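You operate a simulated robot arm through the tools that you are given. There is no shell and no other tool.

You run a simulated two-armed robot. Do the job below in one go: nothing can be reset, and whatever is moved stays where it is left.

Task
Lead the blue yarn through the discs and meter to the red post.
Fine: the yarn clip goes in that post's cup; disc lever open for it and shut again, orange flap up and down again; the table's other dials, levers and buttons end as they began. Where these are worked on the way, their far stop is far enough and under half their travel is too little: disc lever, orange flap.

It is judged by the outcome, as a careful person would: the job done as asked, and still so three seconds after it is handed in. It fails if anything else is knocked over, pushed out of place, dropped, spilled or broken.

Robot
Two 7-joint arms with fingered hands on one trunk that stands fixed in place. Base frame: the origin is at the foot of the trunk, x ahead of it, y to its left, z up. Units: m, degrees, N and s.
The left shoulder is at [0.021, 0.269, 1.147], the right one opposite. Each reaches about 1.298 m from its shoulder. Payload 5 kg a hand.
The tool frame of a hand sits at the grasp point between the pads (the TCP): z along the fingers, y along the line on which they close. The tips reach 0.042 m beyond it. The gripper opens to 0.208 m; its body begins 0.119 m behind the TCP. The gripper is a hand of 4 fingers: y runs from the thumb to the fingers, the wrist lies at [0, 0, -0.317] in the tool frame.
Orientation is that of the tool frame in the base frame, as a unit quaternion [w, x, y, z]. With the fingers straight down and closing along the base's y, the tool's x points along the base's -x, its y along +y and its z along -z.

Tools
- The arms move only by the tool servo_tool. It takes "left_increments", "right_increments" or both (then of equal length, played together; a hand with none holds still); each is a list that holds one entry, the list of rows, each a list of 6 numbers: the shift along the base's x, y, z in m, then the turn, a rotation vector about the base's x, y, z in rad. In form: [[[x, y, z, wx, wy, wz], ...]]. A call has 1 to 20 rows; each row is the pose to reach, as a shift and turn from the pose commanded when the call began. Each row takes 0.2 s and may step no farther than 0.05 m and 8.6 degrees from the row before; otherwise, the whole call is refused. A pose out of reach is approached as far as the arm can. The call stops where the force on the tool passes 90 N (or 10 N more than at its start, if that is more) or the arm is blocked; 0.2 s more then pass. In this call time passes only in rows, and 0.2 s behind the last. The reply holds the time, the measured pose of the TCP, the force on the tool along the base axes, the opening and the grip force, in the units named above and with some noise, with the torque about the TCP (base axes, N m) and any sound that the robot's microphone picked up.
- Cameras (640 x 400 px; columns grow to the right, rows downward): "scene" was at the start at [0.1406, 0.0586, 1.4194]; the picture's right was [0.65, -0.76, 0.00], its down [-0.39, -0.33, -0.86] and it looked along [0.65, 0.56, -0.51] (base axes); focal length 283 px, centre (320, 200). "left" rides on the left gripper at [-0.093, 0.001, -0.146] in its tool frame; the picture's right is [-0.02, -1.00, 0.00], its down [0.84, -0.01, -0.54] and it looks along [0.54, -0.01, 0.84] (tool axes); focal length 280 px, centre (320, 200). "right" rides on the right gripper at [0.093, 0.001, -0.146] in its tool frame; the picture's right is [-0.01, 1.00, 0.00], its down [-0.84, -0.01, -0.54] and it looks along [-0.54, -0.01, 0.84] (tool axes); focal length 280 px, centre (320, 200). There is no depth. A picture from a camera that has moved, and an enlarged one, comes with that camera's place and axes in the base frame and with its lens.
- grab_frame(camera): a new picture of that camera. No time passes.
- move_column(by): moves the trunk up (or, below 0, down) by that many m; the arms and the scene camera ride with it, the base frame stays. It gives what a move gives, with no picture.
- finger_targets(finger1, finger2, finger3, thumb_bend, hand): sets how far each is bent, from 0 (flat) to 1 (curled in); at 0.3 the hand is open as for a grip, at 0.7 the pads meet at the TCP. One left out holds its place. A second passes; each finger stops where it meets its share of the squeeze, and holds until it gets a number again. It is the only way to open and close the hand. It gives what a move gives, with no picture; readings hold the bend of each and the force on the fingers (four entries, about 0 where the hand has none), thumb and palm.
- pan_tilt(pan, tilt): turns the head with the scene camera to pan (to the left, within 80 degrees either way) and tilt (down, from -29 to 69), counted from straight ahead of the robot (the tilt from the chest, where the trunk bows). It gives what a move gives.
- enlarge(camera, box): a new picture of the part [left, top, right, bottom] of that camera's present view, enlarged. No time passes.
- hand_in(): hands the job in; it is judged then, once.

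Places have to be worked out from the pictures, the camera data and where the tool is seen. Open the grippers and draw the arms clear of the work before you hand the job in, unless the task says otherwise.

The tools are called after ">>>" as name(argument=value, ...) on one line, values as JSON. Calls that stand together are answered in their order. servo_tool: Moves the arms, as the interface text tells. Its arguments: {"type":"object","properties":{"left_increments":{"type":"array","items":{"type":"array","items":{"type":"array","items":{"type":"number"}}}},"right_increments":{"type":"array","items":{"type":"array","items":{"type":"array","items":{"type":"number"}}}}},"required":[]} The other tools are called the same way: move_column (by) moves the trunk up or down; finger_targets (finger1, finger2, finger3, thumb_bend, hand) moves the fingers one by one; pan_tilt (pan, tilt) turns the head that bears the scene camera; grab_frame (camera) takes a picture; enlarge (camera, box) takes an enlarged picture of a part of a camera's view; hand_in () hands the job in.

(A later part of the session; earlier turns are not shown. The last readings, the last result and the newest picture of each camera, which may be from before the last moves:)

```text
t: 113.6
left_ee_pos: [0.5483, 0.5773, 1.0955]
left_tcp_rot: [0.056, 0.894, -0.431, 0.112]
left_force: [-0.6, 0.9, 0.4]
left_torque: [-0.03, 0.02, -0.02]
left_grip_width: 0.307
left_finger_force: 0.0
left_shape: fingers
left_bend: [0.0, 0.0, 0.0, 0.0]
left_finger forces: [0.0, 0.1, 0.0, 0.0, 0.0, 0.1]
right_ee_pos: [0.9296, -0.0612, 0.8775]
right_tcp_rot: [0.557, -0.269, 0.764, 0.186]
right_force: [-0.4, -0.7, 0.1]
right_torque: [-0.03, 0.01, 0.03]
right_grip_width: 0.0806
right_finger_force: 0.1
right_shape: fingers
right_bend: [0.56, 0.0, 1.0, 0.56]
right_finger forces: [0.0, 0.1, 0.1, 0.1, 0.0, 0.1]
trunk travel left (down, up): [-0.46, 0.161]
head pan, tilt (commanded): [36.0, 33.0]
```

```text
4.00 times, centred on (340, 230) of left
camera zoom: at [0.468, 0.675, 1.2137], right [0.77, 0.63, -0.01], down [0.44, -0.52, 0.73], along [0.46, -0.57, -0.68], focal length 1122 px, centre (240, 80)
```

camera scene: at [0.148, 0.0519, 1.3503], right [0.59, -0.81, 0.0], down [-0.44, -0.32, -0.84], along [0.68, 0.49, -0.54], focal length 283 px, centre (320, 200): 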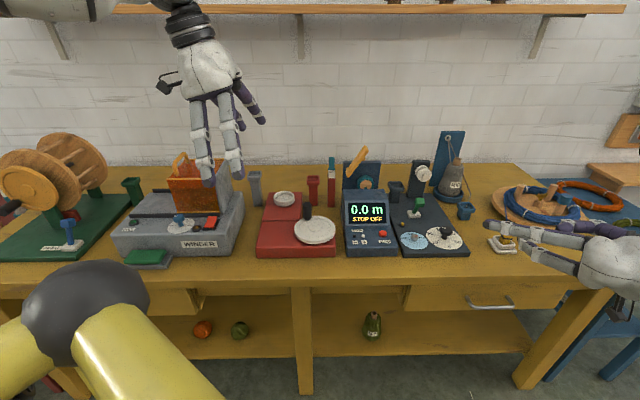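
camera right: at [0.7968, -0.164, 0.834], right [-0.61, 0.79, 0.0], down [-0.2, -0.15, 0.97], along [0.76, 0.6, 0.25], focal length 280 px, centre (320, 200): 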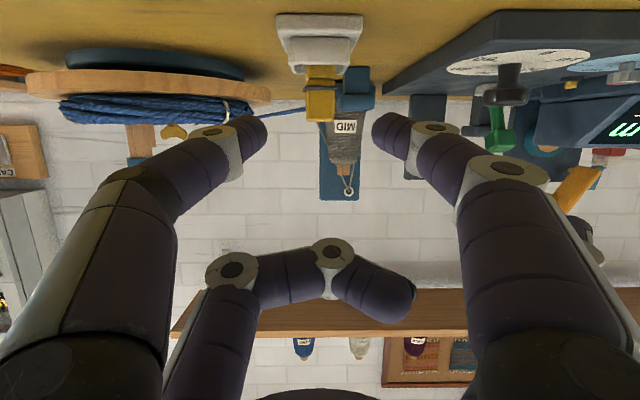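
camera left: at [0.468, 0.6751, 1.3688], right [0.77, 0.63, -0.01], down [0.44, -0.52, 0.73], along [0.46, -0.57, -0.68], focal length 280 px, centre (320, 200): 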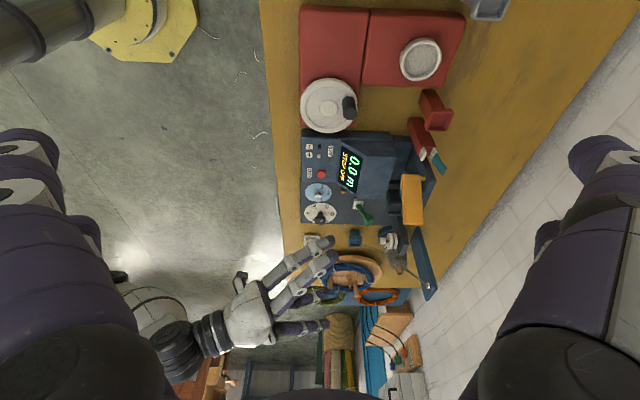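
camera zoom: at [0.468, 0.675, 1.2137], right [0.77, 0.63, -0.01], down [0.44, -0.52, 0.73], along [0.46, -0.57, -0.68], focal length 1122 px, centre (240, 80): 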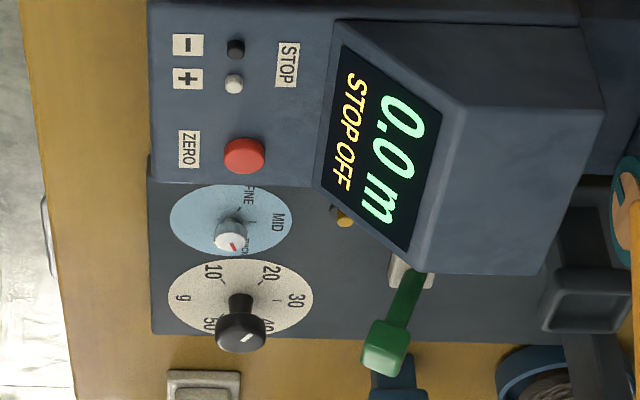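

Well aligned. I'll advance the last 6.5 cm so the pads surround the clip head.

>>> servo_tool(right_increments=[[[0.0165, 0.0128, -0.006, 0, 0, 0], [0.033, 0.0256, -0.012, 0, 0, 0], [0.0496, 0.0385, -0.0175, 0, 0, 0]]])

>>> grab_frame(camera="right")

>>> enlarge(camera="scene", box=[450, 190, 570, 280])

```text
t: 114.4
left_ee_pos: [0.5479, 0.5763, 1.0947]
left_tcp_rot: [0.055, 0.894, -0.43, 0.112]
left_force: [-0.9, 0.2, -0.4]
left_torque: [-0.05, -0.07, 0.01]
left_grip_width: 0.3071
left_finger_force: 0.0
left_shape: fingers
left_bend: [0.0, 0.0, 0.0, 0.0]
left_finger forces: [0.0, 0.0, 0.1, 0.0, 0.0, 0.1]
right_ee_pos: [0.9813, -0.0214, 0.8611]
right_tcp_rot: [0.558, -0.27, 0.763, 0.187]
right_force: [0.0, 0.5, 0.5]
right_torque: [-0.03, 0.01, 0.0]
right_grip_width: 0.0806
right_finger_force: 0.0
right_shape: fingers
right_bend: [0.56, 0.0, 1.0, 0.56]
right_finger forces: [0.0, 0.0, 0.0, 0.0, 0.0, 0.1]
trunk travel left (down, up): [-0.46, 0.161]
head pan, tilt (commanded): [36.0, 33.0]
```

```text
taken
camera right: at [0.8483, -0.1255, 0.8165], right [-0.61, 0.79, 0.0], down [-0.2, -0.15, 0.97], along [0.76, 0.6, 0.25], focal length 280 px, centre (320, 200)
```

right: 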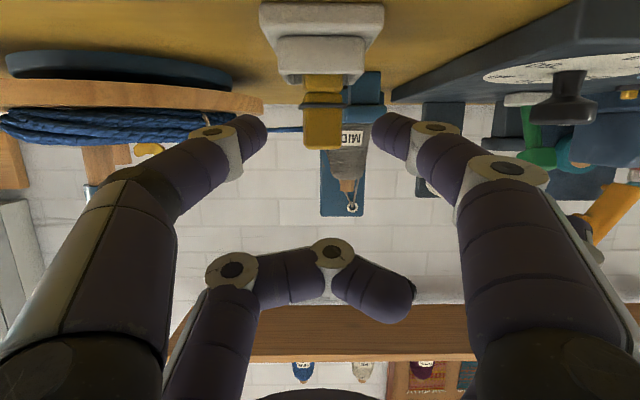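

```text
4.44 times, centred on (510, 235) of scene
camera zoom: at [0.1473, 0.0522, 1.3503], right [0.59, -0.81, 0.0], down [-0.44, -0.32, -0.84], along [0.68, 0.49, -0.54], focal length 1257 px, centre (-524, 44)
```

zoom: 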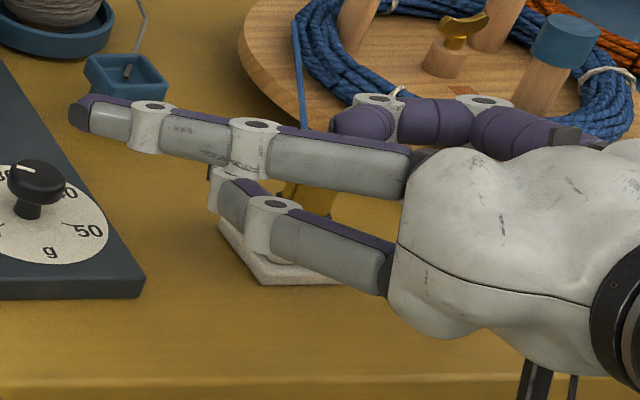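

The clip head is between the pads. I'll close on it.

>>> finger_targets(hand="right", finger1=0.71, thumb_bend=0.71)

>>> grab_frame(camera="right")

>>> servo_tool(right_increments=[[[0, 0, 0.02, 0, 0, 0], [0, 0, 0.045, 0, 0, 0], [0, 0, 0.08, 0, 0, 0], [0, 0, 0.12, 0, 0, 0]]])

>>> grab_frame(camera="right")

>>> enlarge(camera="scene", box=[430, 160, 570, 270])

```text
t: 115.4
left_ee_pos: [0.5474, 0.5761, 1.0966]
left_tcp_rot: [0.056, 0.894, -0.43, 0.112]
left_force: [0.6, 0.0, -0.1]
left_torque: [0.0, -0.01, -0.05]
left_grip_width: 0.307
left_finger_force: 0.1
left_shape: fingers
left_bend: [0.0, 0.0, 0.0, 0.0]
left_finger forces: [0.0, 0.0, 0.0, 0.0, 0.1, 0.1]
right_ee_pos: [0.9817, -0.0223, 0.8607]
right_tcp_rot: [0.557, -0.269, 0.763, 0.186]
right_force: [0.9, 0.0, 0.2]
right_torque: [-0.02, -0.02, -0.02]
right_grip_width: 0.0271
right_finger_force: 8.5
right_shape: fingers
right_bend: [0.66, 0.0, 1.0, 0.69]
right_finger forces: [8.5, 0.1, 0.0, 0.0, 8.6, 0.0]
trunk travel left (down, up): [-0.46, 0.161]
head pan, tilt (commanded): [36.0, 33.0]
```

```text
taken
camera right: at [0.8485, -0.1259, 0.8163], right [-0.61, 0.79, 0.0], down [-0.2, -0.15, 0.97], along [0.76, 0.6, 0.25], focal length 280 px, centre (320, 200)
```

right: 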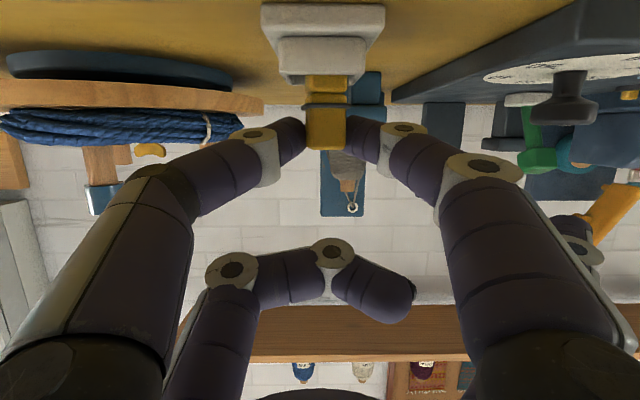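

```text
t: 116.4
left_ee_pos: [0.5463, 0.5766, 1.0957]
left_tcp_rot: [0.056, 0.894, -0.431, 0.113]
left_force: [-1.0, 0.1, -0.1]
left_torque: [-0.02, -0.05, 0.03]
left_grip_width: 0.3072
left_finger_force: 0.0
left_shape: fingers
left_bend: [0.0, 0.0, 0.0, 0.0]
left_finger forces: [0.0, 0.0, 0.0, 0.0, 0.0, 0.1]
right_ee_pos: [0.9802, -0.0207, 0.982]
right_tcp_rot: [0.557, -0.269, 0.764, 0.186]
right_force: [-1.1, 0.3, -1.0]
right_torque: [0.09, -0.14, -0.13]
right_grip_width: 0.0272
right_finger_force: 8.9
right_shape: fingers
right_bend: [0.66, 0.0, 1.0, 0.69]
right_finger forces: [8.6, 0.0, 0.0, 0.0, 8.5, 0.1]
trunk travel left (down, up): [-0.46, 0.161]
head pan, tilt (commanded): [36.0, 33.0]
```

```text
taken
camera right: at [0.8467, -0.1244, 0.939], right [-0.61, 0.79, 0.0], down [-0.2, -0.15, 0.97], along [0.76, 0.6, 0.25], focal length 280 px, centre (320, 200)
```

right: 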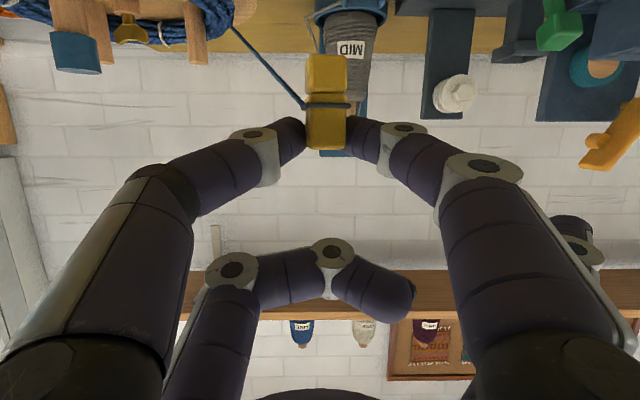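

```text
3.64 times, centred on (500, 215) of scene
camera zoom: at [0.147, 0.0523, 1.3505], right [0.59, -0.81, 0.0], down [-0.44, -0.32, -0.84], along [0.68, 0.49, -0.54], focal length 1029 px, centre (-334, 146)
```

zoom: 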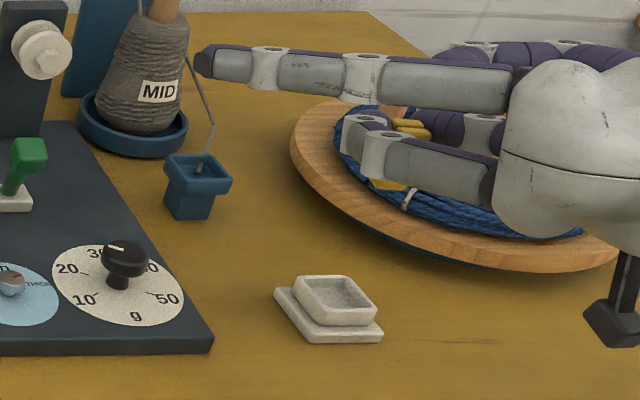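

The clip is lifted straight and square in the grip. Now I'll tuck finger2 (which would otherwise meet the flap later) and open finger3, then raise the clip and carry it forward toward the discs.

>>> finger_targets(hand="right", finger3=0.0, finger2=1.0)

>>> servo_tool(right_increments=[[[0, 0, 0.03, 0, 0, 0], [0.005, 0.005, 0.06, 0, 0, 0], [0.03, 0.03, 0.065, 0, 0, 0], [0.06, 0.055, 0.065, 0, 0, 0], [0.09, 0.08, 0.065, 0, 0, 0], [0.11, 0.11, 0.065, 0, 0, 0]]])

>>> grab_frame(camera="scene")

>>> grab_frame(camera="right")

>>> grab_frame(camera="left")

```text
t: 117.4
left_ee_pos: [0.5471, 0.5758, 1.0963]
left_tcp_rot: [0.056, 0.894, -0.43, 0.112]
left_force: [-0.7, -0.2, 0.0]
left_torque: [0.01, 0.01, -0.01]
left_grip_width: 0.3068
left_finger_force: 0.1
left_shape: fingers
left_bend: [0.0, 0.0, 0.0, 0.0]
left_finger forces: [0.1, 0.0, 0.0, 0.0, 0.0, 0.0]
right_ee_pos: [0.9819, -0.0219, 0.9827]
right_tcp_rot: [0.557, -0.268, 0.764, 0.185]
right_force: [-0.3, -0.1, 0.7]
right_torque: [0.0, -0.01, -0.01]
right_grip_width: 0.0269
right_finger_force: 9.0
right_shape: fingers
right_bend: [0.66, 1.0, 0.0, 0.69]
right_finger forces: [8.5, 0.1, 0.1, 0.0, 8.5, 0.0]
trunk travel left (down, up): [-0.46, 0.161]
head pan, tilt (commanded): [36.0, 33.0]
```

```text
t: 118.8
left_ee_pos: [0.5484, 0.5774, 1.0949]
left_tcp_rot: [0.056, 0.894, -0.431, 0.112]
left_force: [-0.1, 0.4, -0.9]
left_torque: [-0.14, -0.06, 0.0]
left_grip_width: 0.3066
left_finger_force: 0.0
left_shape: fingers
left_bend: [0.0, 0.0, 0.0, 0.0]
left_finger forces: [0.0, 0.0, 0.0, 0.0, 0.0, 0.0]
right_ee_pos: [1.0905, 0.0867, 1.0478]
right_tcp_rot: [0.557, -0.27, 0.763, 0.186]
right_force: [0.6, -1.0, 0.0]
right_torque: [-0.02, 0.02, 0.08]
right_grip_width: 0.0272
right_finger_force: 8.7
right_shape: fingers
right_bend: [0.66, 1.0, 0.0, 0.69]
right_finger forces: [8.5, 0.1, 0.0, 0.0, 8.6, 0.0]
trunk travel left (down, up): [-0.46, 0.161]
head pan, tilt (commanded): [36.0, 33.0]
```

```text
taken
camera scene: at [0.1475, 0.0529, 1.3502], right [0.59, -0.81, 0.0], down [-0.44, -0.32, -0.84], along [0.68, 0.49, -0.55], focal length 283 px, centre (320, 200)
```

scene: 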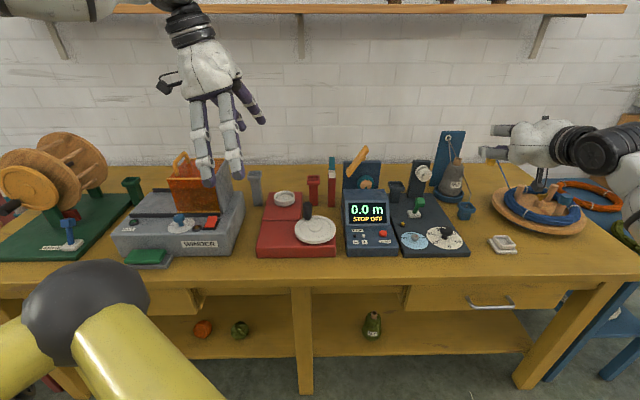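

```text
taken
camera right: at [0.9566, -0.0158, 1.0039], right [-0.61, 0.79, 0.0], down [-0.2, -0.15, 0.97], along [0.76, 0.6, 0.25], focal length 280 px, centre (320, 200)
```

right: 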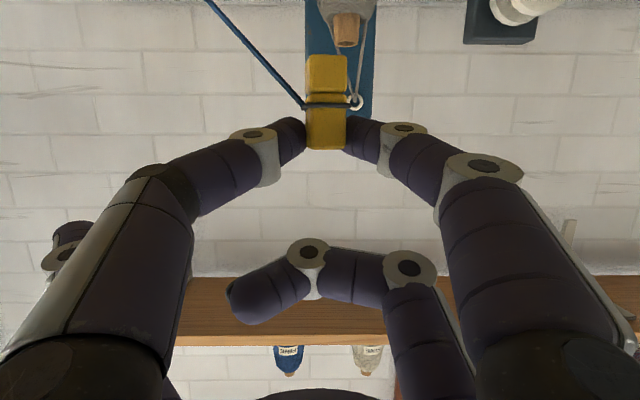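

```text
taken
camera left: at [0.4677, 0.6758, 1.2131], right [0.77, 0.63, -0.01], down [0.44, -0.52, 0.73], along [0.46, -0.57, -0.68], focal length 280 px, centre (320, 200)
```

left: 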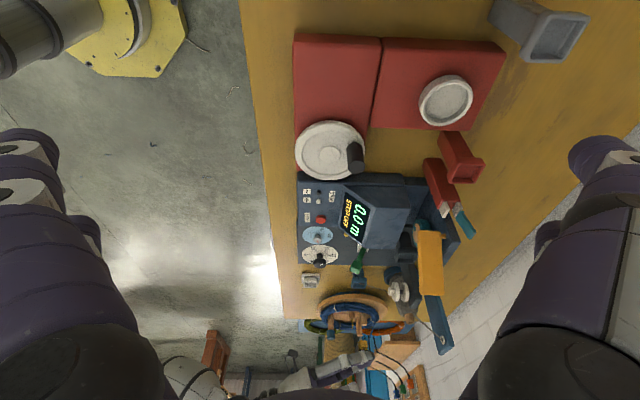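

The clip is carried high with the yarn trailing to the coil, in front of the cone. I'll continue left over the open discs to above the dark cup, keeping the clip high.

>>> servo_tool(right_increments=[[[-0.008, 0.04, -0.002, 0, 0, 0], [-0.016, 0.079, -0.004, 0, 0, 0], [-0.0245, 0.1184, -0.005, 0, 0, 0], [-0.045, 0.158, -0.005, 0, 0, 0], [-0.065, 0.197, -0.005, 0, 0, 0], [-0.08, 0.222, -0.005, 0, 0, 0], [-0.0906, 0.2448, -0.005, 0, 0, 0]]])

>>> grab_frame(camera="left")

>>> enlarge(camera="left", box=[330, 210, 470, 330])

>>> enlarge(camera="scene", box=[340, 110, 500, 250])

>>> grab_frame(camera="right")

```text
t: 120.4
left_ee_pos: [0.5477, 0.5774, 1.0958]
left_tcp_rot: [0.056, 0.894, -0.431, 0.112]
left_force: [-0.5, 0.6, -1.1]
left_torque: [-0.1, -0.08, -0.02]
left_grip_width: 0.3074
left_finger_force: 0.0
left_shape: fingers
left_bend: [0.0, 0.0, 0.0, 0.0]
left_finger forces: [0.0, 0.1, 0.1, 0.0, 0.0, 0.1]
right_ee_pos: [0.9982, 0.3332, 1.0441]
right_tcp_rot: [0.557, -0.269, 0.763, 0.186]
right_force: [-0.9, -0.3, -0.5]
right_torque: [-0.02, -0.01, 0.03]
right_grip_width: 0.0269
right_finger_force: 9.0
right_shape: fingers
right_bend: [0.66, 1.0, 0.0, 0.69]
right_finger forces: [8.7, 0.1, 0.0, 0.1, 8.6, 0.0]
trunk travel left (down, up): [-0.46, 0.161]
head pan, tilt (commanded): [36.0, 33.0]
```

```text
taken
camera left: at [0.4672, 0.6757, 1.2136], right [0.77, 0.63, -0.01], down [0.44, -0.52, 0.73], along [0.46, -0.57, -0.68], focal length 280 px, centre (320, 200)
```

left: 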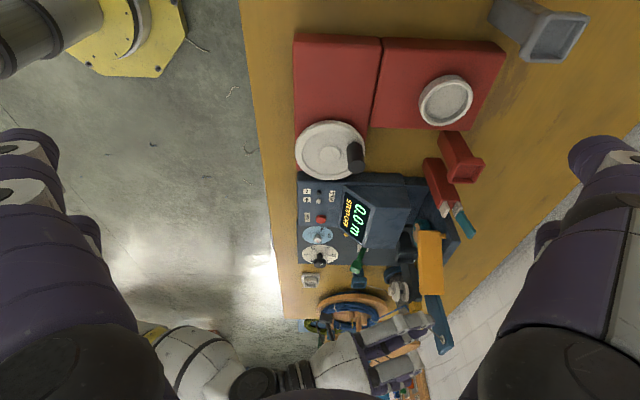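

```text
3.33 times, centred on (400, 270) of left
camera zoom: at [0.4672, 0.6757, 1.2136], right [0.77, 0.63, -0.01], down [0.44, -0.52, 0.73], along [0.46, -0.57, -0.68], focal length 935 px, centre (53, -33)
```

zoom: 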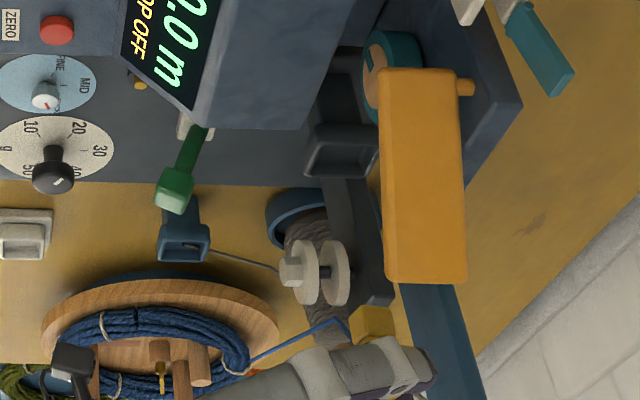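

```text
2.86 times, centred on (420, 180) of scene
camera zoom: at [0.1472, 0.0527, 1.3503], right [0.59, -0.81, 0.0], down [-0.44, -0.32, -0.84], along [0.68, 0.49, -0.54], focal length 808 px, centre (34, 257)
```

zoom: 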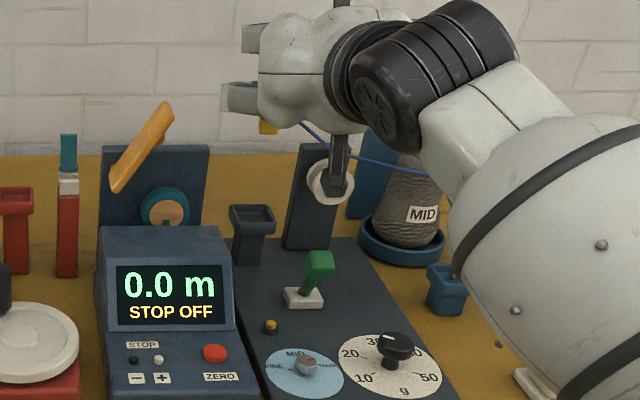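

```text
taken
camera right: at [0.8651, 0.231, 1.0002], right [-0.62, 0.79, 0.0], down [-0.2, -0.15, 0.97], along [0.76, 0.6, 0.25], focal length 280 px, centre (320, 200)
```

right: 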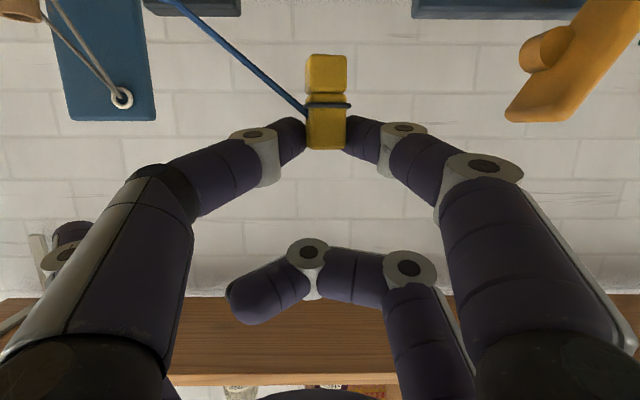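

The clip is above the dark cup with the yarn trailing back over the discs. I'll look closely at how the yarn lies relative to the disc gap.

>>> enlarge(camera="left", box=[380, 255, 450, 325])

>>> enlarge(camera="scene", box=[395, 140, 465, 200])

>>> enlarge(camera="left", box=[320, 270, 460, 370])

```text
5.71 times, centred on (415, 290) of left
camera zoom: at [0.4672, 0.6757, 1.2136], right [0.77, 0.63, -0.01], down [0.44, -0.52, 0.73], along [0.46, -0.57, -0.68], focal length 1602 px, centre (-223, -314)
```

zoom: 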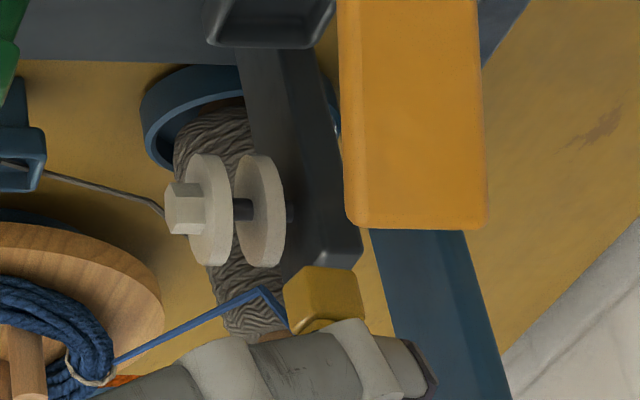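

```text
6.67 times, centred on (430, 170) of scene
camera zoom: at [0.1472, 0.0527, 1.3503], right [0.59, -0.81, 0.0], down [-0.44, -0.32, -0.84], along [0.68, 0.49, -0.54], focal length 1886 px, centre (-413, 400)
```

zoom: 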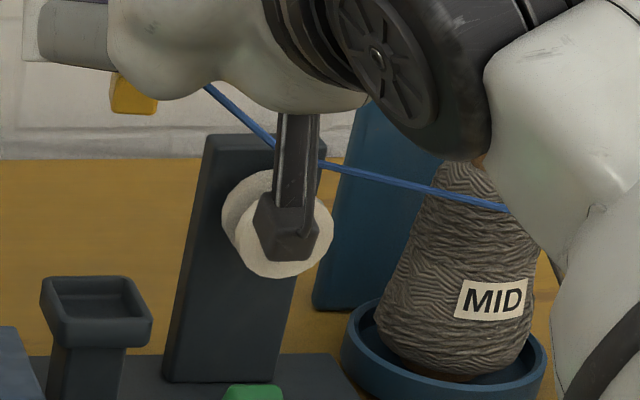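

```text
4.00 times, centred on (390, 320) of left
camera zoom: at [0.4672, 0.6757, 1.2136], right [0.77, 0.63, -0.01], down [0.44, -0.52, 0.73], along [0.46, -0.57, -0.68], focal length 1122 px, centre (40, -280)
```

zoom: 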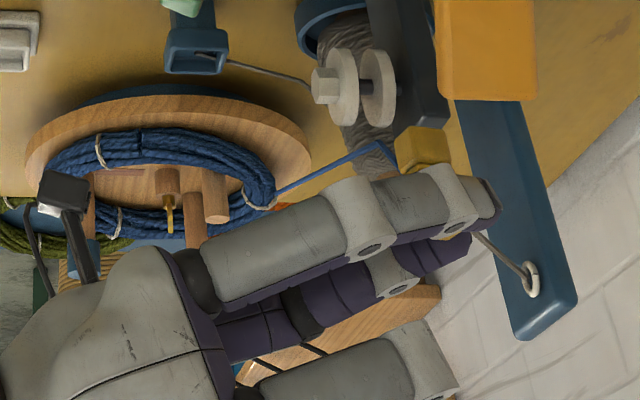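

The yarn is a real draped strand: it currently rests on top of the rear disc rim (about F 1.010), while the gap centre is F≈1.000. I'll raise the clip a little, bring it 1.5 cm toward the robot and look again.

>>> servo_tool(right_increments=[[[0, 0, 0.03, 0, 0, 0], [-0.006, -0.005, 0.035, 0, 0, 0], [-0.0117, -0.0093, 0.035, 0, 0, 0]]])

>>> enlarge(camera="left", box=[380, 255, 450, 325])

>>> enlarge(camera="scene", box=[395, 130, 465, 190])

```text
t: 121.2
left_ee_pos: [0.5491, 0.5764, 1.0956]
left_tcp_rot: [0.056, 0.894, -0.431, 0.112]
left_force: [-0.5, 0.1, 0.4]
left_torque: [0.01, -0.03, 0.01]
left_grip_width: 0.307
left_finger_force: 0.0
left_shape: fingers
left_bend: [0.0, 0.0, 0.0, 0.0]
left_finger forces: [0.0, 0.0, 0.0, 0.0, 0.0, 0.1]
right_ee_pos: [0.9875, 0.324, 1.0796]
right_tcp_rot: [0.556, -0.27, 0.763, 0.186]
right_force: [-0.3, 0.0, -0.7]
right_torque: [-0.03, 0.04, -0.04]
right_grip_width: 0.0271
right_finger_force: 8.3
right_shape: fingers
right_bend: [0.66, 1.0, 0.0, 0.69]
right_finger forces: [8.6, 0.1, 0.1, 0.0, 8.6, 0.0]
trunk travel left (down, up): [-0.46, 0.161]
head pan, tilt (commanded): [36.0, 33.0]
```

```text
5.71 times, centred on (415, 290) of left
camera zoom: at [0.4676, 0.6749, 1.2142], right [0.77, 0.63, -0.01], down [0.44, -0.52, 0.73], along [0.46, -0.57, -0.68], focal length 1602 px, centre (-223, -314)
```

zoom: 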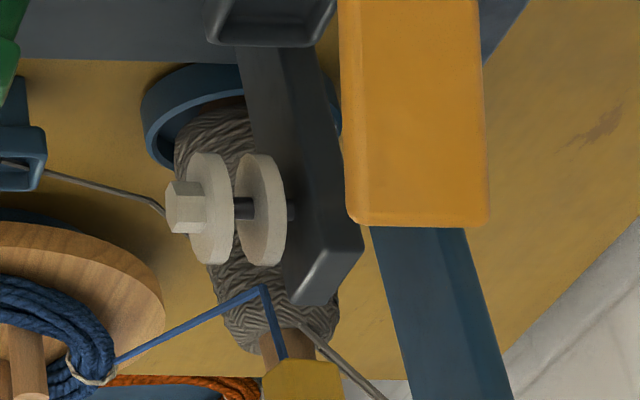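

```text
6.67 times, centred on (430, 160) of scene
camera zoom: at [0.1475, 0.0521, 1.3504], right [0.59, -0.81, 0.0], down [-0.44, -0.32, -0.84], along [0.68, 0.49, -0.54], focal length 1886 px, centre (-413, 467)
```

zoom: 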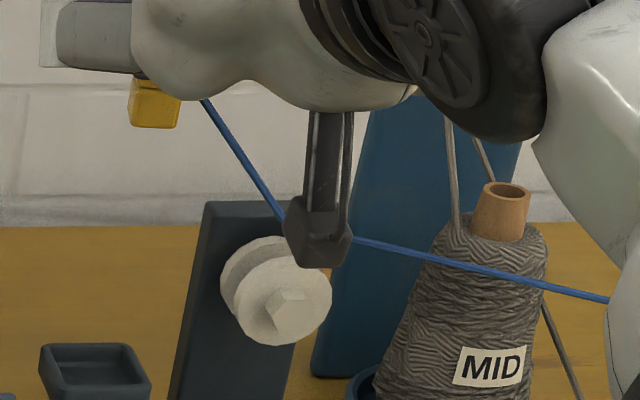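

The kink in the yarn stayed put at the discs even though the clip rose, so the yarn seems caught there. I'll zoom in closely to see whether it lies between the discs or on top.

>>> enlarge(camera="left", box=[395, 275, 430, 305])

>>> enlarge(camera="scene", box=[415, 150, 450, 180])

>>> grab_frame(camera="right")

```text
13.33 times, centred on (412, 290) of left
camera zoom: at [0.4676, 0.6749, 1.2142], right [0.77, 0.63, -0.01], down [0.44, -0.52, 0.73], along [0.46, -0.57, -0.68], focal length 3738 px, centre (-913, -1000)
```

zoom: 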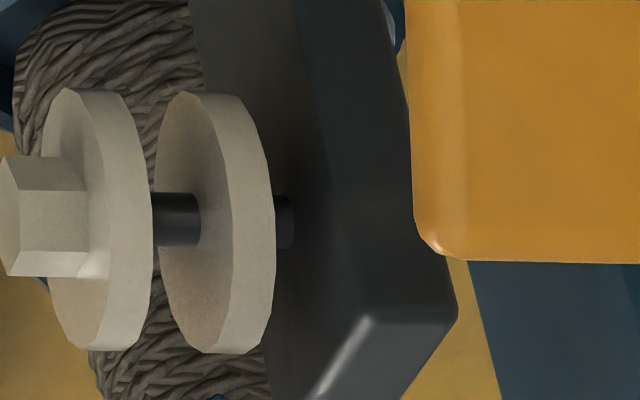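

```text
13.33 times, centred on (432, 165) of scene
camera zoom: at [0.1475, 0.0521, 1.3504], right [0.59, -0.81, 0.0], down [-0.44, -0.32, -0.84], along [0.68, 0.49, -0.54], focal length 3772 px, centre (-1180, 667)
```

zoom: 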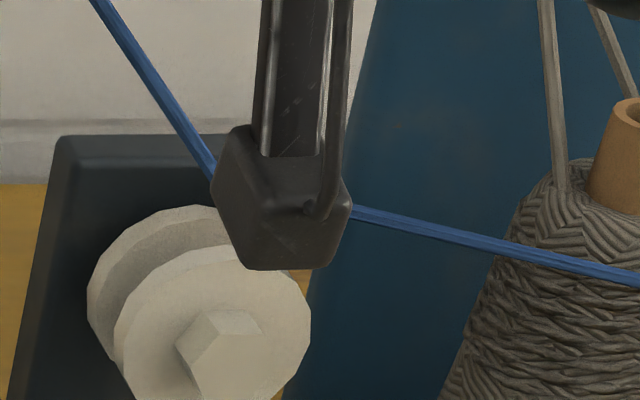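

```text
taken
camera right: at [0.8536, 0.2212, 1.0346], right [-0.61, 0.79, 0.0], down [-0.2, -0.15, 0.97], along [0.76, 0.6, 0.25], focal length 280 px, centre (320, 200)
```

right: 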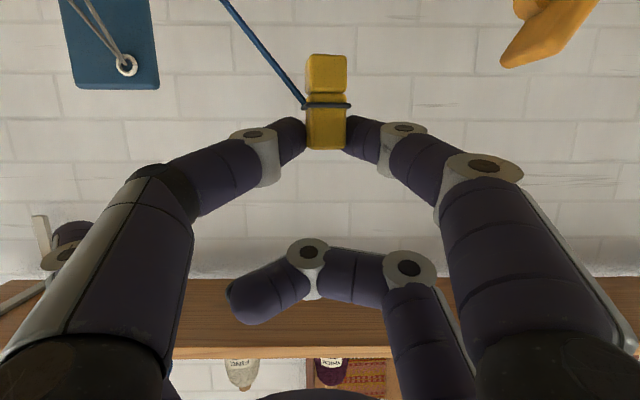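

The kink sits exactly in the disc gap's plane, about 3.5 cm above the pin, and is held down against the pull, so the yarn has entered the discs' mouth. I'll lower the clip to just above the dark cup and check again.

>>> servo_tool(right_increments=[[[0.002, 0.002, -0.033, 0, 0, 0], [0.004, 0.004, -0.066, 0, 0, 0], [0.0065, 0.0055, -0.1, 0, 0, 0], [0.0086, 0.0074, -0.13, 0, 0, 0]]])

>>> grab_frame(camera="right")

>>> enlarge(camera="left", box=[380, 235, 450, 305])

>>> enlarge(camera="scene", box=[385, 150, 445, 210])

```text
t: 122.2
left_ee_pos: [0.5485, 0.5769, 1.0945]
left_tcp_rot: [0.056, 0.894, -0.43, 0.112]
left_force: [1.1, -0.5, 0.2]
left_torque: [-0.05, 0.04, 0.0]
left_grip_width: 0.3069
left_finger_force: 0.1
left_shape: fingers
left_bend: [0.0, 0.0, 0.0, 0.0]
left_finger forces: [0.0, 0.0, 0.0, 0.0, 0.0, 0.0]
right_ee_pos: [0.9934, 0.3309, 0.9473]
right_tcp_rot: [0.557, -0.269, 0.763, 0.186]
right_force: [-0.5, -0.6, 0.2]
right_torque: [-0.07, 0.11, 0.02]
right_grip_width: 0.0272
right_finger_force: 8.3
right_shape: fingers
right_bend: [0.66, 1.0, 0.0, 0.69]
right_finger forces: [8.5, 0.0, 0.0, 0.0, 8.3, 0.0]
trunk travel left (down, up): [-0.46, 0.161]
head pan, tilt (commanded): [36.0, 33.0]
```

```text
taken
camera right: at [0.8611, 0.228, 0.9031], right [-0.61, 0.79, 0.0], down [-0.2, -0.15, 0.97], along [0.76, 0.6, 0.25], focal length 280 px, centre (320, 200)
```

right: 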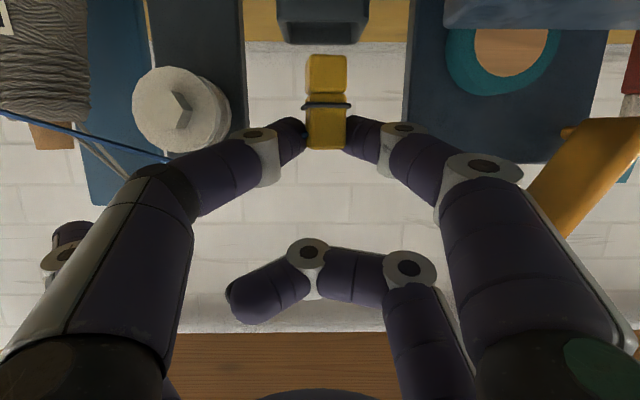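

```text
5.71 times, centred on (415, 270) of left
camera zoom: at [0.4683, 0.6751, 1.2135], right [0.77, 0.63, -0.01], down [0.44, -0.52, 0.73], along [0.46, -0.57, -0.68], focal length 1602 px, centre (-223, -200)
```

zoom: 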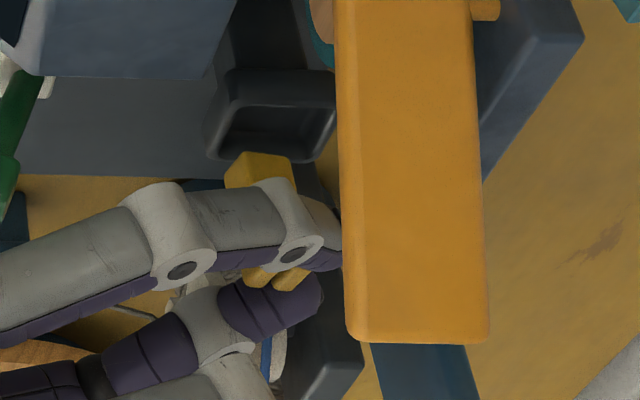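

```text
6.67 times, centred on (415, 180) of scene
camera zoom: at [0.1481, 0.0523, 1.3502], right [0.59, -0.81, 0.0], down [-0.44, -0.32, -0.84], along [0.68, 0.49, -0.55], focal length 1886 px, centre (-313, 333)
```

zoom: 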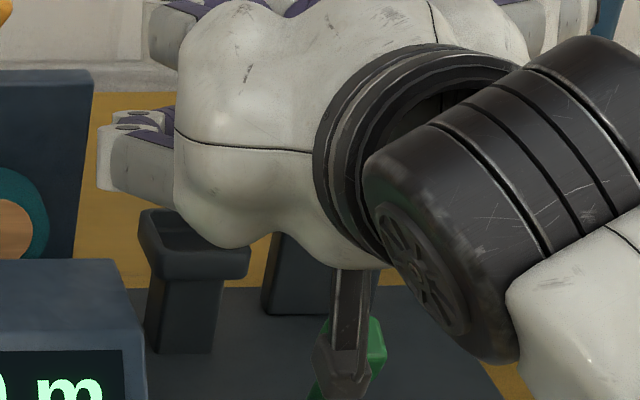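

The clip hangs just above the dark cup, laterally aligned but about 1 cm toward the robot. I'll shift it 1 cm back and lower it into the cup in small steps.

>>> servo_tool(right_increments=[[[0.0078, 0.0062, 0, 0, 0, 0], [0.0078, 0.0062, -0.01, 0, 0, 0], [0.0078, 0.0062, -0.02, 0, 0, 0]]])

>>> enlarge(camera="left", box=[380, 235, 450, 305])

>>> grab_frame(camera="right")

```text
t: 123.0
left_ee_pos: [0.5483, 0.5762, 1.0959]
left_tcp_rot: [0.056, 0.894, -0.431, 0.112]
left_force: [-0.1, -0.9, 0.4]
left_torque: [0.0, 0.01, -0.03]
left_grip_width: 0.307
left_finger_force: 0.1
left_shape: fingers
left_bend: [0.0, 0.0, 0.0, 0.0]
left_finger forces: [0.0, 0.1, 0.1, 0.1, 0.0, 0.0]
right_ee_pos: [1.0039, 0.3375, 0.9259]
right_tcp_rot: [0.557, -0.269, 0.764, 0.186]
right_force: [0.7, 0.0, -0.5]
right_torque: [-0.01, 0.02, 0.0]
right_grip_width: 0.0271
right_finger_force: 8.5
right_shape: fingers
right_bend: [0.66, 1.0, 0.0, 0.69]
right_finger forces: [8.4, 0.0, 0.1, 0.0, 8.4, 0.1]
trunk travel left (down, up): [-0.46, 0.161]
head pan, tilt (commanded): [36.0, 33.0]
```

```text
5.71 times, centred on (415, 270) of left
camera zoom: at [0.468, 0.6749, 1.2138], right [0.77, 0.63, -0.01], down [0.44, -0.52, 0.73], along [0.46, -0.57, -0.68], focal length 1602 px, centre (-223, -200)
```

zoom: 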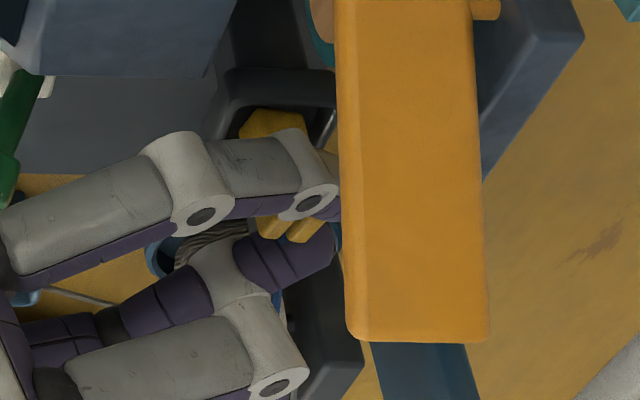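

```text
taken
camera right: at [0.8699, 0.2339, 0.8816], right [-0.61, 0.79, 0.0], down [-0.2, -0.15, 0.97], along [0.76, 0.6, 0.25], focal length 280 px, centre (320, 200)
```

right: 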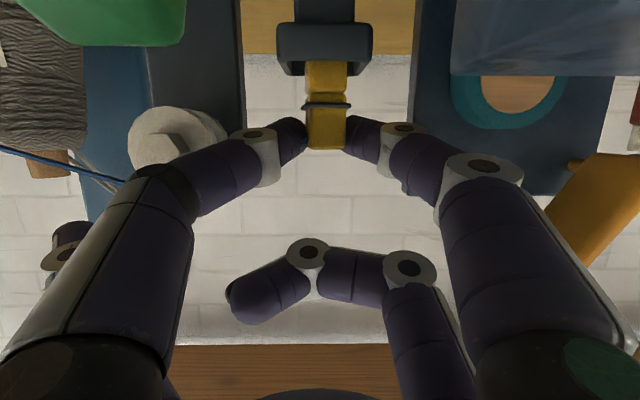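

The clip's foot is going down inside the cup rim with no force. I'll lower the rest.

>>> servo_tool(right_increments=[[[0, 0, -0.006, 0, 0, 0], [0, 0, -0.012, 0, 0, 0], [0, 0, -0.016, 0, 0, 0]]])

>>> enlarge(camera="left", box=[380, 235, 450, 305])

>>> grab_frame(camera="right")

>>> enlarge(camera="scene", box=[375, 160, 435, 220])

```text
t: 123.8
left_ee_pos: [0.5477, 0.5773, 1.0951]
left_tcp_rot: [0.056, 0.894, -0.43, 0.112]
left_force: [-0.5, 0.6, -0.6]
left_torque: [-0.08, 0.03, -0.02]
left_grip_width: 0.3065
left_finger_force: 0.0
left_shape: fingers
left_bend: [0.0, 0.0, 0.0, 0.0]
left_finger forces: [0.1, 0.0, 0.0, 0.0, 0.0, 0.0]
right_ee_pos: [1.0039, 0.3375, 0.9094]
right_tcp_rot: [0.557, -0.269, 0.763, 0.186]
right_force: [1.9, 0.9, 7.0]
right_torque: [0.25, -0.24, 0.08]
right_grip_width: 0.0233
right_finger_force: 7.2
right_shape: fingers
right_bend: [0.66, 1.0, 0.0, 0.69]
right_finger forces: [7.0, 0.0, 0.1, 0.0, 6.1, 0.0]
trunk travel left (down, up): [-0.46, 0.161]
head pan, tilt (commanded): [36.0, 33.0]
```

```text
5.71 times, centred on (415, 270) of left
camera zoom: at [0.4678, 0.6751, 1.2138], right [0.77, 0.63, -0.01], down [0.44, -0.52, 0.73], along [0.46, -0.57, -0.68], focal length 1602 px, centre (-223, -200)
```

zoom: 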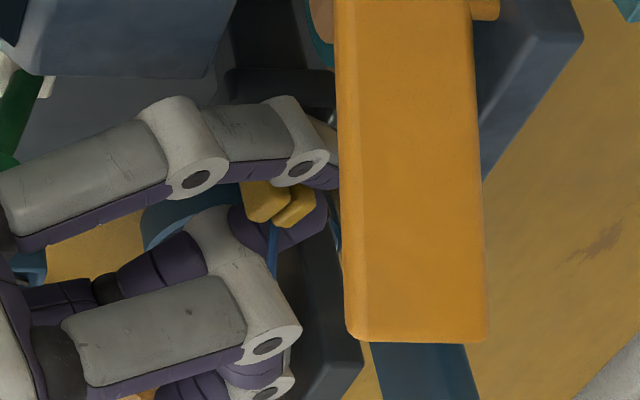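

```text
taken
camera right: at [0.8705, 0.2345, 0.8663], right [-0.61, 0.79, 0.0], down [-0.2, -0.15, 0.97], along [0.76, 0.6, 0.25], focal length 280 px, centre (320, 200)
```

right: 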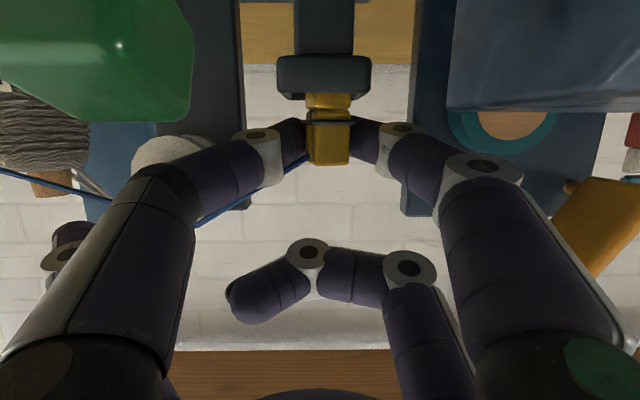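

```text
6.67 times, centred on (405, 190) of scene
camera zoom: at [0.1477, 0.0523, 1.3502], right [0.59, -0.81, 0.0], down [-0.44, -0.32, -0.84], along [0.68, 0.49, -0.54], focal length 1886 px, centre (-247, 267)
```

zoom: 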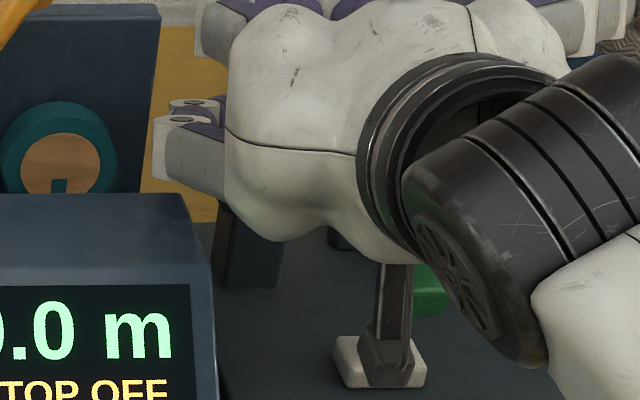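

There's a 7 N upward reaction, so the clip is seated in the dark cup, and the yarn runs from it up over the discs' catch point. I'll relieve the pressure, open the grip and draw back along the fingers.

>>> servo_tool(right_increments=[[[0, 0, 0.003, 0, 0, 0]]])

>>> finger_targets(hand="right", finger1=0.6, thumb_bend=0.6)

>>> grab_frame(camera="right")

>>> enlarge(camera="left", box=[380, 235, 450, 305])

```text
t: 124.2
left_ee_pos: [0.5484, 0.5773, 1.0947]
left_tcp_rot: [0.056, 0.894, -0.43, 0.111]
left_force: [0.3, 0.1, -0.2]
left_torque: [-0.01, 0.02, 0.01]
left_grip_width: 0.3071
left_finger_force: 0.1
left_shape: fingers
left_bend: [0.0, 0.0, 0.0, 0.0]
left_finger forces: [0.0, 0.0, 0.0, 0.0, 0.1, 0.0]
right_ee_pos: [1.0047, 0.3373, 0.9131]
right_tcp_rot: [0.556, -0.27, 0.764, 0.186]
right_force: [2.0, 0.1, 1.6]
right_torque: [0.06, -0.04, 0.02]
right_grip_width: 0.0203
right_finger_force: 5.4
right_shape: fingers
right_bend: [0.67, 1.0, 0.0, 0.69]
right_finger forces: [5.8, 0.0, 0.0, 0.0, 4.4, 0.1]
trunk travel left (down, up): [-0.46, 0.161]
head pan, tilt (commanded): [36.0, 33.0]
```

```text
t: 125.2
left_ee_pos: [0.5482, 0.5764, 1.0952]
left_tcp_rot: [0.056, 0.894, -0.43, 0.112]
left_force: [0.0, -0.8, 0.5]
left_torque: [0.02, -0.02, -0.05]
left_grip_width: 0.3069
left_finger_force: 0.0
left_shape: fingers
left_bend: [0.0, 0.0, 0.0, 0.0]
left_finger forces: [0.0, 0.0, 0.0, 0.1, 0.1, 0.0]
right_ee_pos: [1.005, 0.3389, 0.9144]
right_tcp_rot: [0.557, -0.27, 0.763, 0.186]
right_force: [-0.3, -0.8, 0.9]
right_torque: [-0.04, 0.0, 0.0]
right_grip_width: 0.0599
right_finger_force: 0.0
right_shape: fingers
right_bend: [0.6, 1.0, 0.0, 0.6]
right_finger forces: [0.0, 0.0, 0.1, 0.1, 0.0, 0.0]
trunk travel left (down, up): [-0.46, 0.161]
head pan, tilt (commanded): [36.0, 33.0]
```

```text
taken
camera right: at [0.8713, 0.2344, 0.8701], right [-0.61, 0.79, 0.0], down [-0.2, -0.15, 0.97], along [0.76, 0.6, 0.25], focal length 280 px, centre (320, 200)
```

right: 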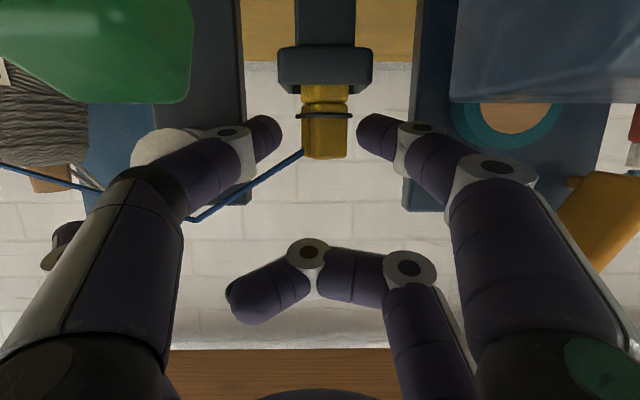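

```text
5.71 times, centred on (415, 270) of left
camera zoom: at [0.468, 0.6749, 1.2138], right [0.77, 0.63, -0.01], down [0.44, -0.52, 0.73], along [0.46, -0.57, -0.68], focal length 1602 px, centre (-223, -200)
```

zoom: 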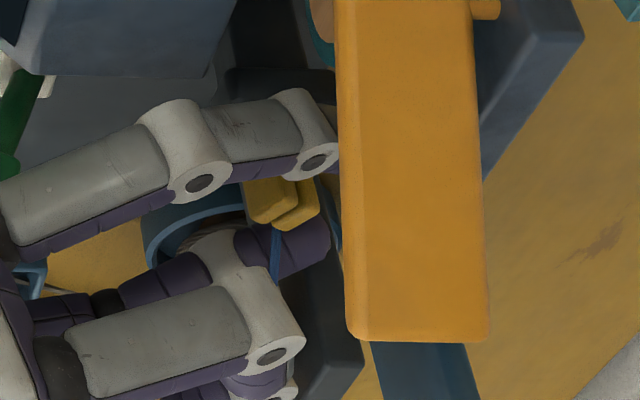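

The clip now stands in the dark cup on its own. I'll draw the right hand back along its fingers and then up and right, clear of the yarn.

>>> servo_tool(right_increments=[[[-0.019, -0.015, 0.008, 0, 0, 0], [-0.038, -0.029, 0.016, 0, 0, 0], [-0.057, -0.044, 0.024, 0, 0, 0], [-0.083, -0.064, 0.036, 0, 0, 0], [-0.105, -0.085, 0.06, 0, 0, 0], [-0.12, -0.12, 0.09, 0, 0, 0], [-0.13, -0.16, 0.11, 0, 0, 0], [-0.135, -0.205, 0.12, 0, 0, 0]]])

>>> enlarge(camera="left", box=[370, 220, 450, 300])

>>> enlarge(camera="scene", box=[375, 150, 455, 220])

>>> grab_frame(camera="right")

```text
t: 127.0
left_ee_pos: [0.5484, 0.5766, 1.0966]
left_tcp_rot: [0.056, 0.894, -0.43, 0.113]
left_force: [0.2, 0.1, 0.3]
left_torque: [0.14, 0.03, 0.02]
left_grip_width: 0.307
left_finger_force: 0.0
left_shape: fingers
left_bend: [0.0, 0.0, 0.0, 0.0]
left_finger forces: [0.0, 0.0, 0.1, 0.0, 0.0, 0.0]
right_ee_pos: [0.8697, 0.132, 1.0329]
right_tcp_rot: [0.557, -0.269, 0.763, 0.186]
right_force: [-1.5, 0.1, -0.3]
right_torque: [0.05, -0.07, -0.07]
right_grip_width: 0.0601
right_finger_force: 0.0
right_shape: fingers
right_bend: [0.6, 1.0, 0.0, 0.6]
right_finger forces: [0.0, 0.0, 0.0, 0.1, 0.1, 0.0]
trunk travel left (down, up): [-0.46, 0.161]
head pan, tilt (commanded): [36.0, 33.0]
```

```text
5.00 times, centred on (410, 260) of left
camera zoom: at [0.4679, 0.6742, 1.2148], right [0.77, 0.63, -0.01], down [0.44, -0.53, 0.73], along [0.46, -0.57, -0.68], focal length 1402 px, centre (-130, -100)
```

zoom: 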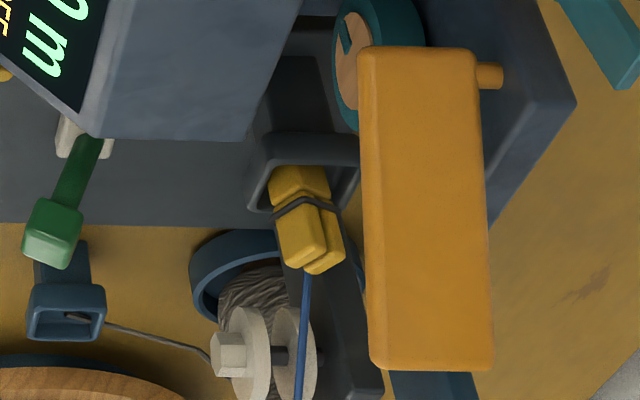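

```text
5.71 times, centred on (415, 185) of scene
camera zoom: at [0.1477, 0.0516, 1.3504], right [0.59, -0.81, 0.0], down [-0.44, -0.32, -0.84], along [0.68, 0.49, -0.54], focal length 1617 px, centre (-223, 286)
```

zoom: 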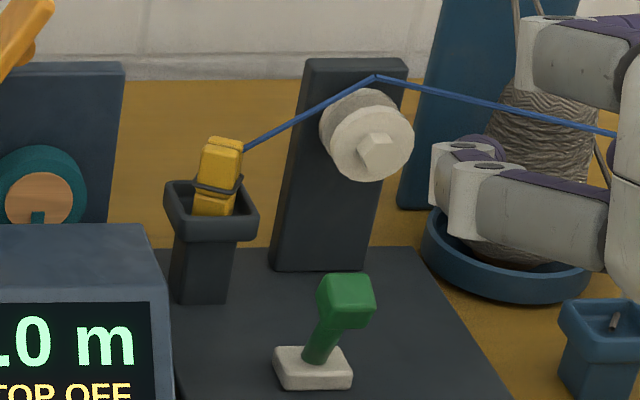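

```text
taken
camera right: at [0.7359, 0.0289, 0.9886], right [-0.61, 0.79, 0.0], down [-0.2, -0.15, 0.97], along [0.76, 0.6, 0.25], focal length 280 px, centre (320, 200)
```

right: 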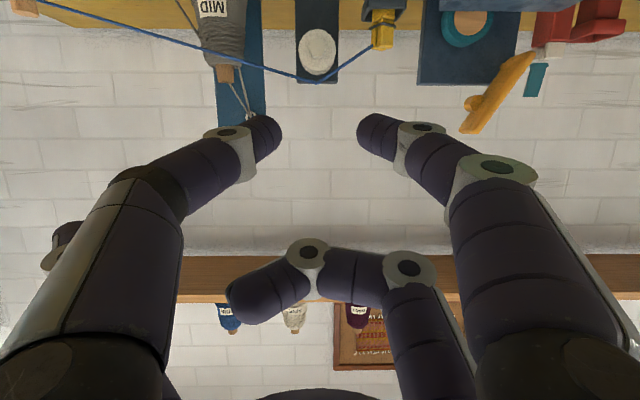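

The clip stands in the dark cup, but the yarn's apex looks to be near the top of the disc unit. I need its exact place, so I'll zoom in from all three cameras.

>>> enlarge(camera="right", box=[280, 20, 400, 100])

>>> enlarge(camera="scene", box=[410, 150, 440, 180])

>>> enlarge(camera="left", box=[395, 270, 440, 315])

```text
5.00 times, centred on (340, 60) of right
camera zoom: at [0.7359, 0.0289, 0.9886], right [-0.61, 0.79, 0.0], down [-0.2, -0.15, 0.97], along [0.76, 0.6, 0.25], focal length 1402 px, centre (220, 900)
```

zoom: 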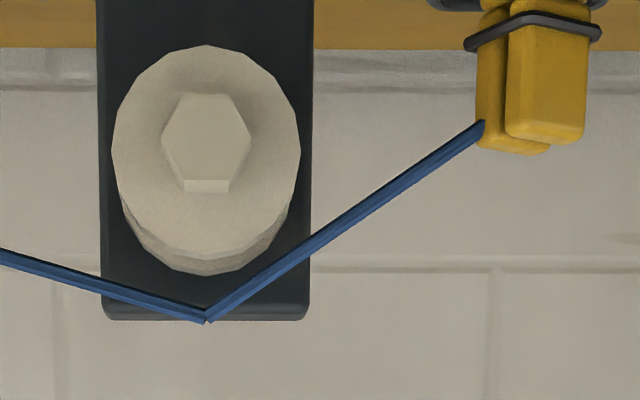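

```text
13.33 times, centred on (425, 165) of scene
camera zoom: at [0.1477, 0.0516, 1.3504], right [0.59, -0.81, 0.0], down [-0.44, -0.32, -0.84], along [0.68, 0.49, -0.54], focal length 3772 px, centre (-1080, 667)
```

zoom: 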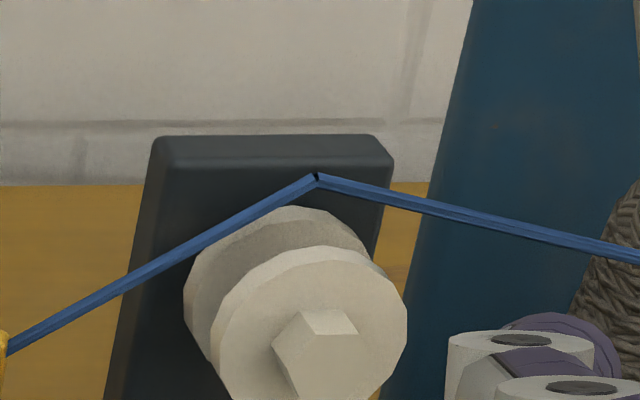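

```text
8.89 times, centred on (418, 292) of left
camera zoom: at [0.4679, 0.6742, 1.2148], right [0.77, 0.63, -0.01], down [0.44, -0.53, 0.73], along [0.46, -0.57, -0.68], focal length 2492 px, centre (-547, -622)
```

zoom: 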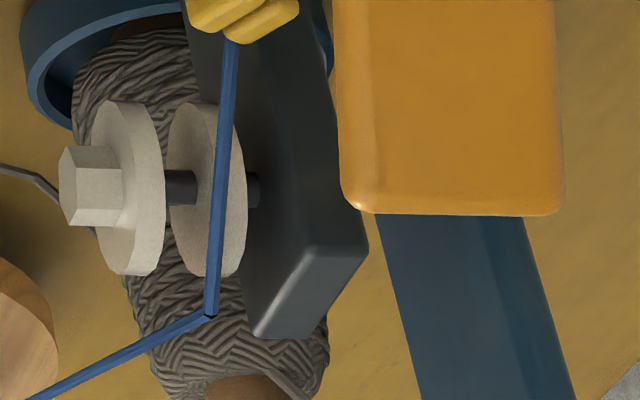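

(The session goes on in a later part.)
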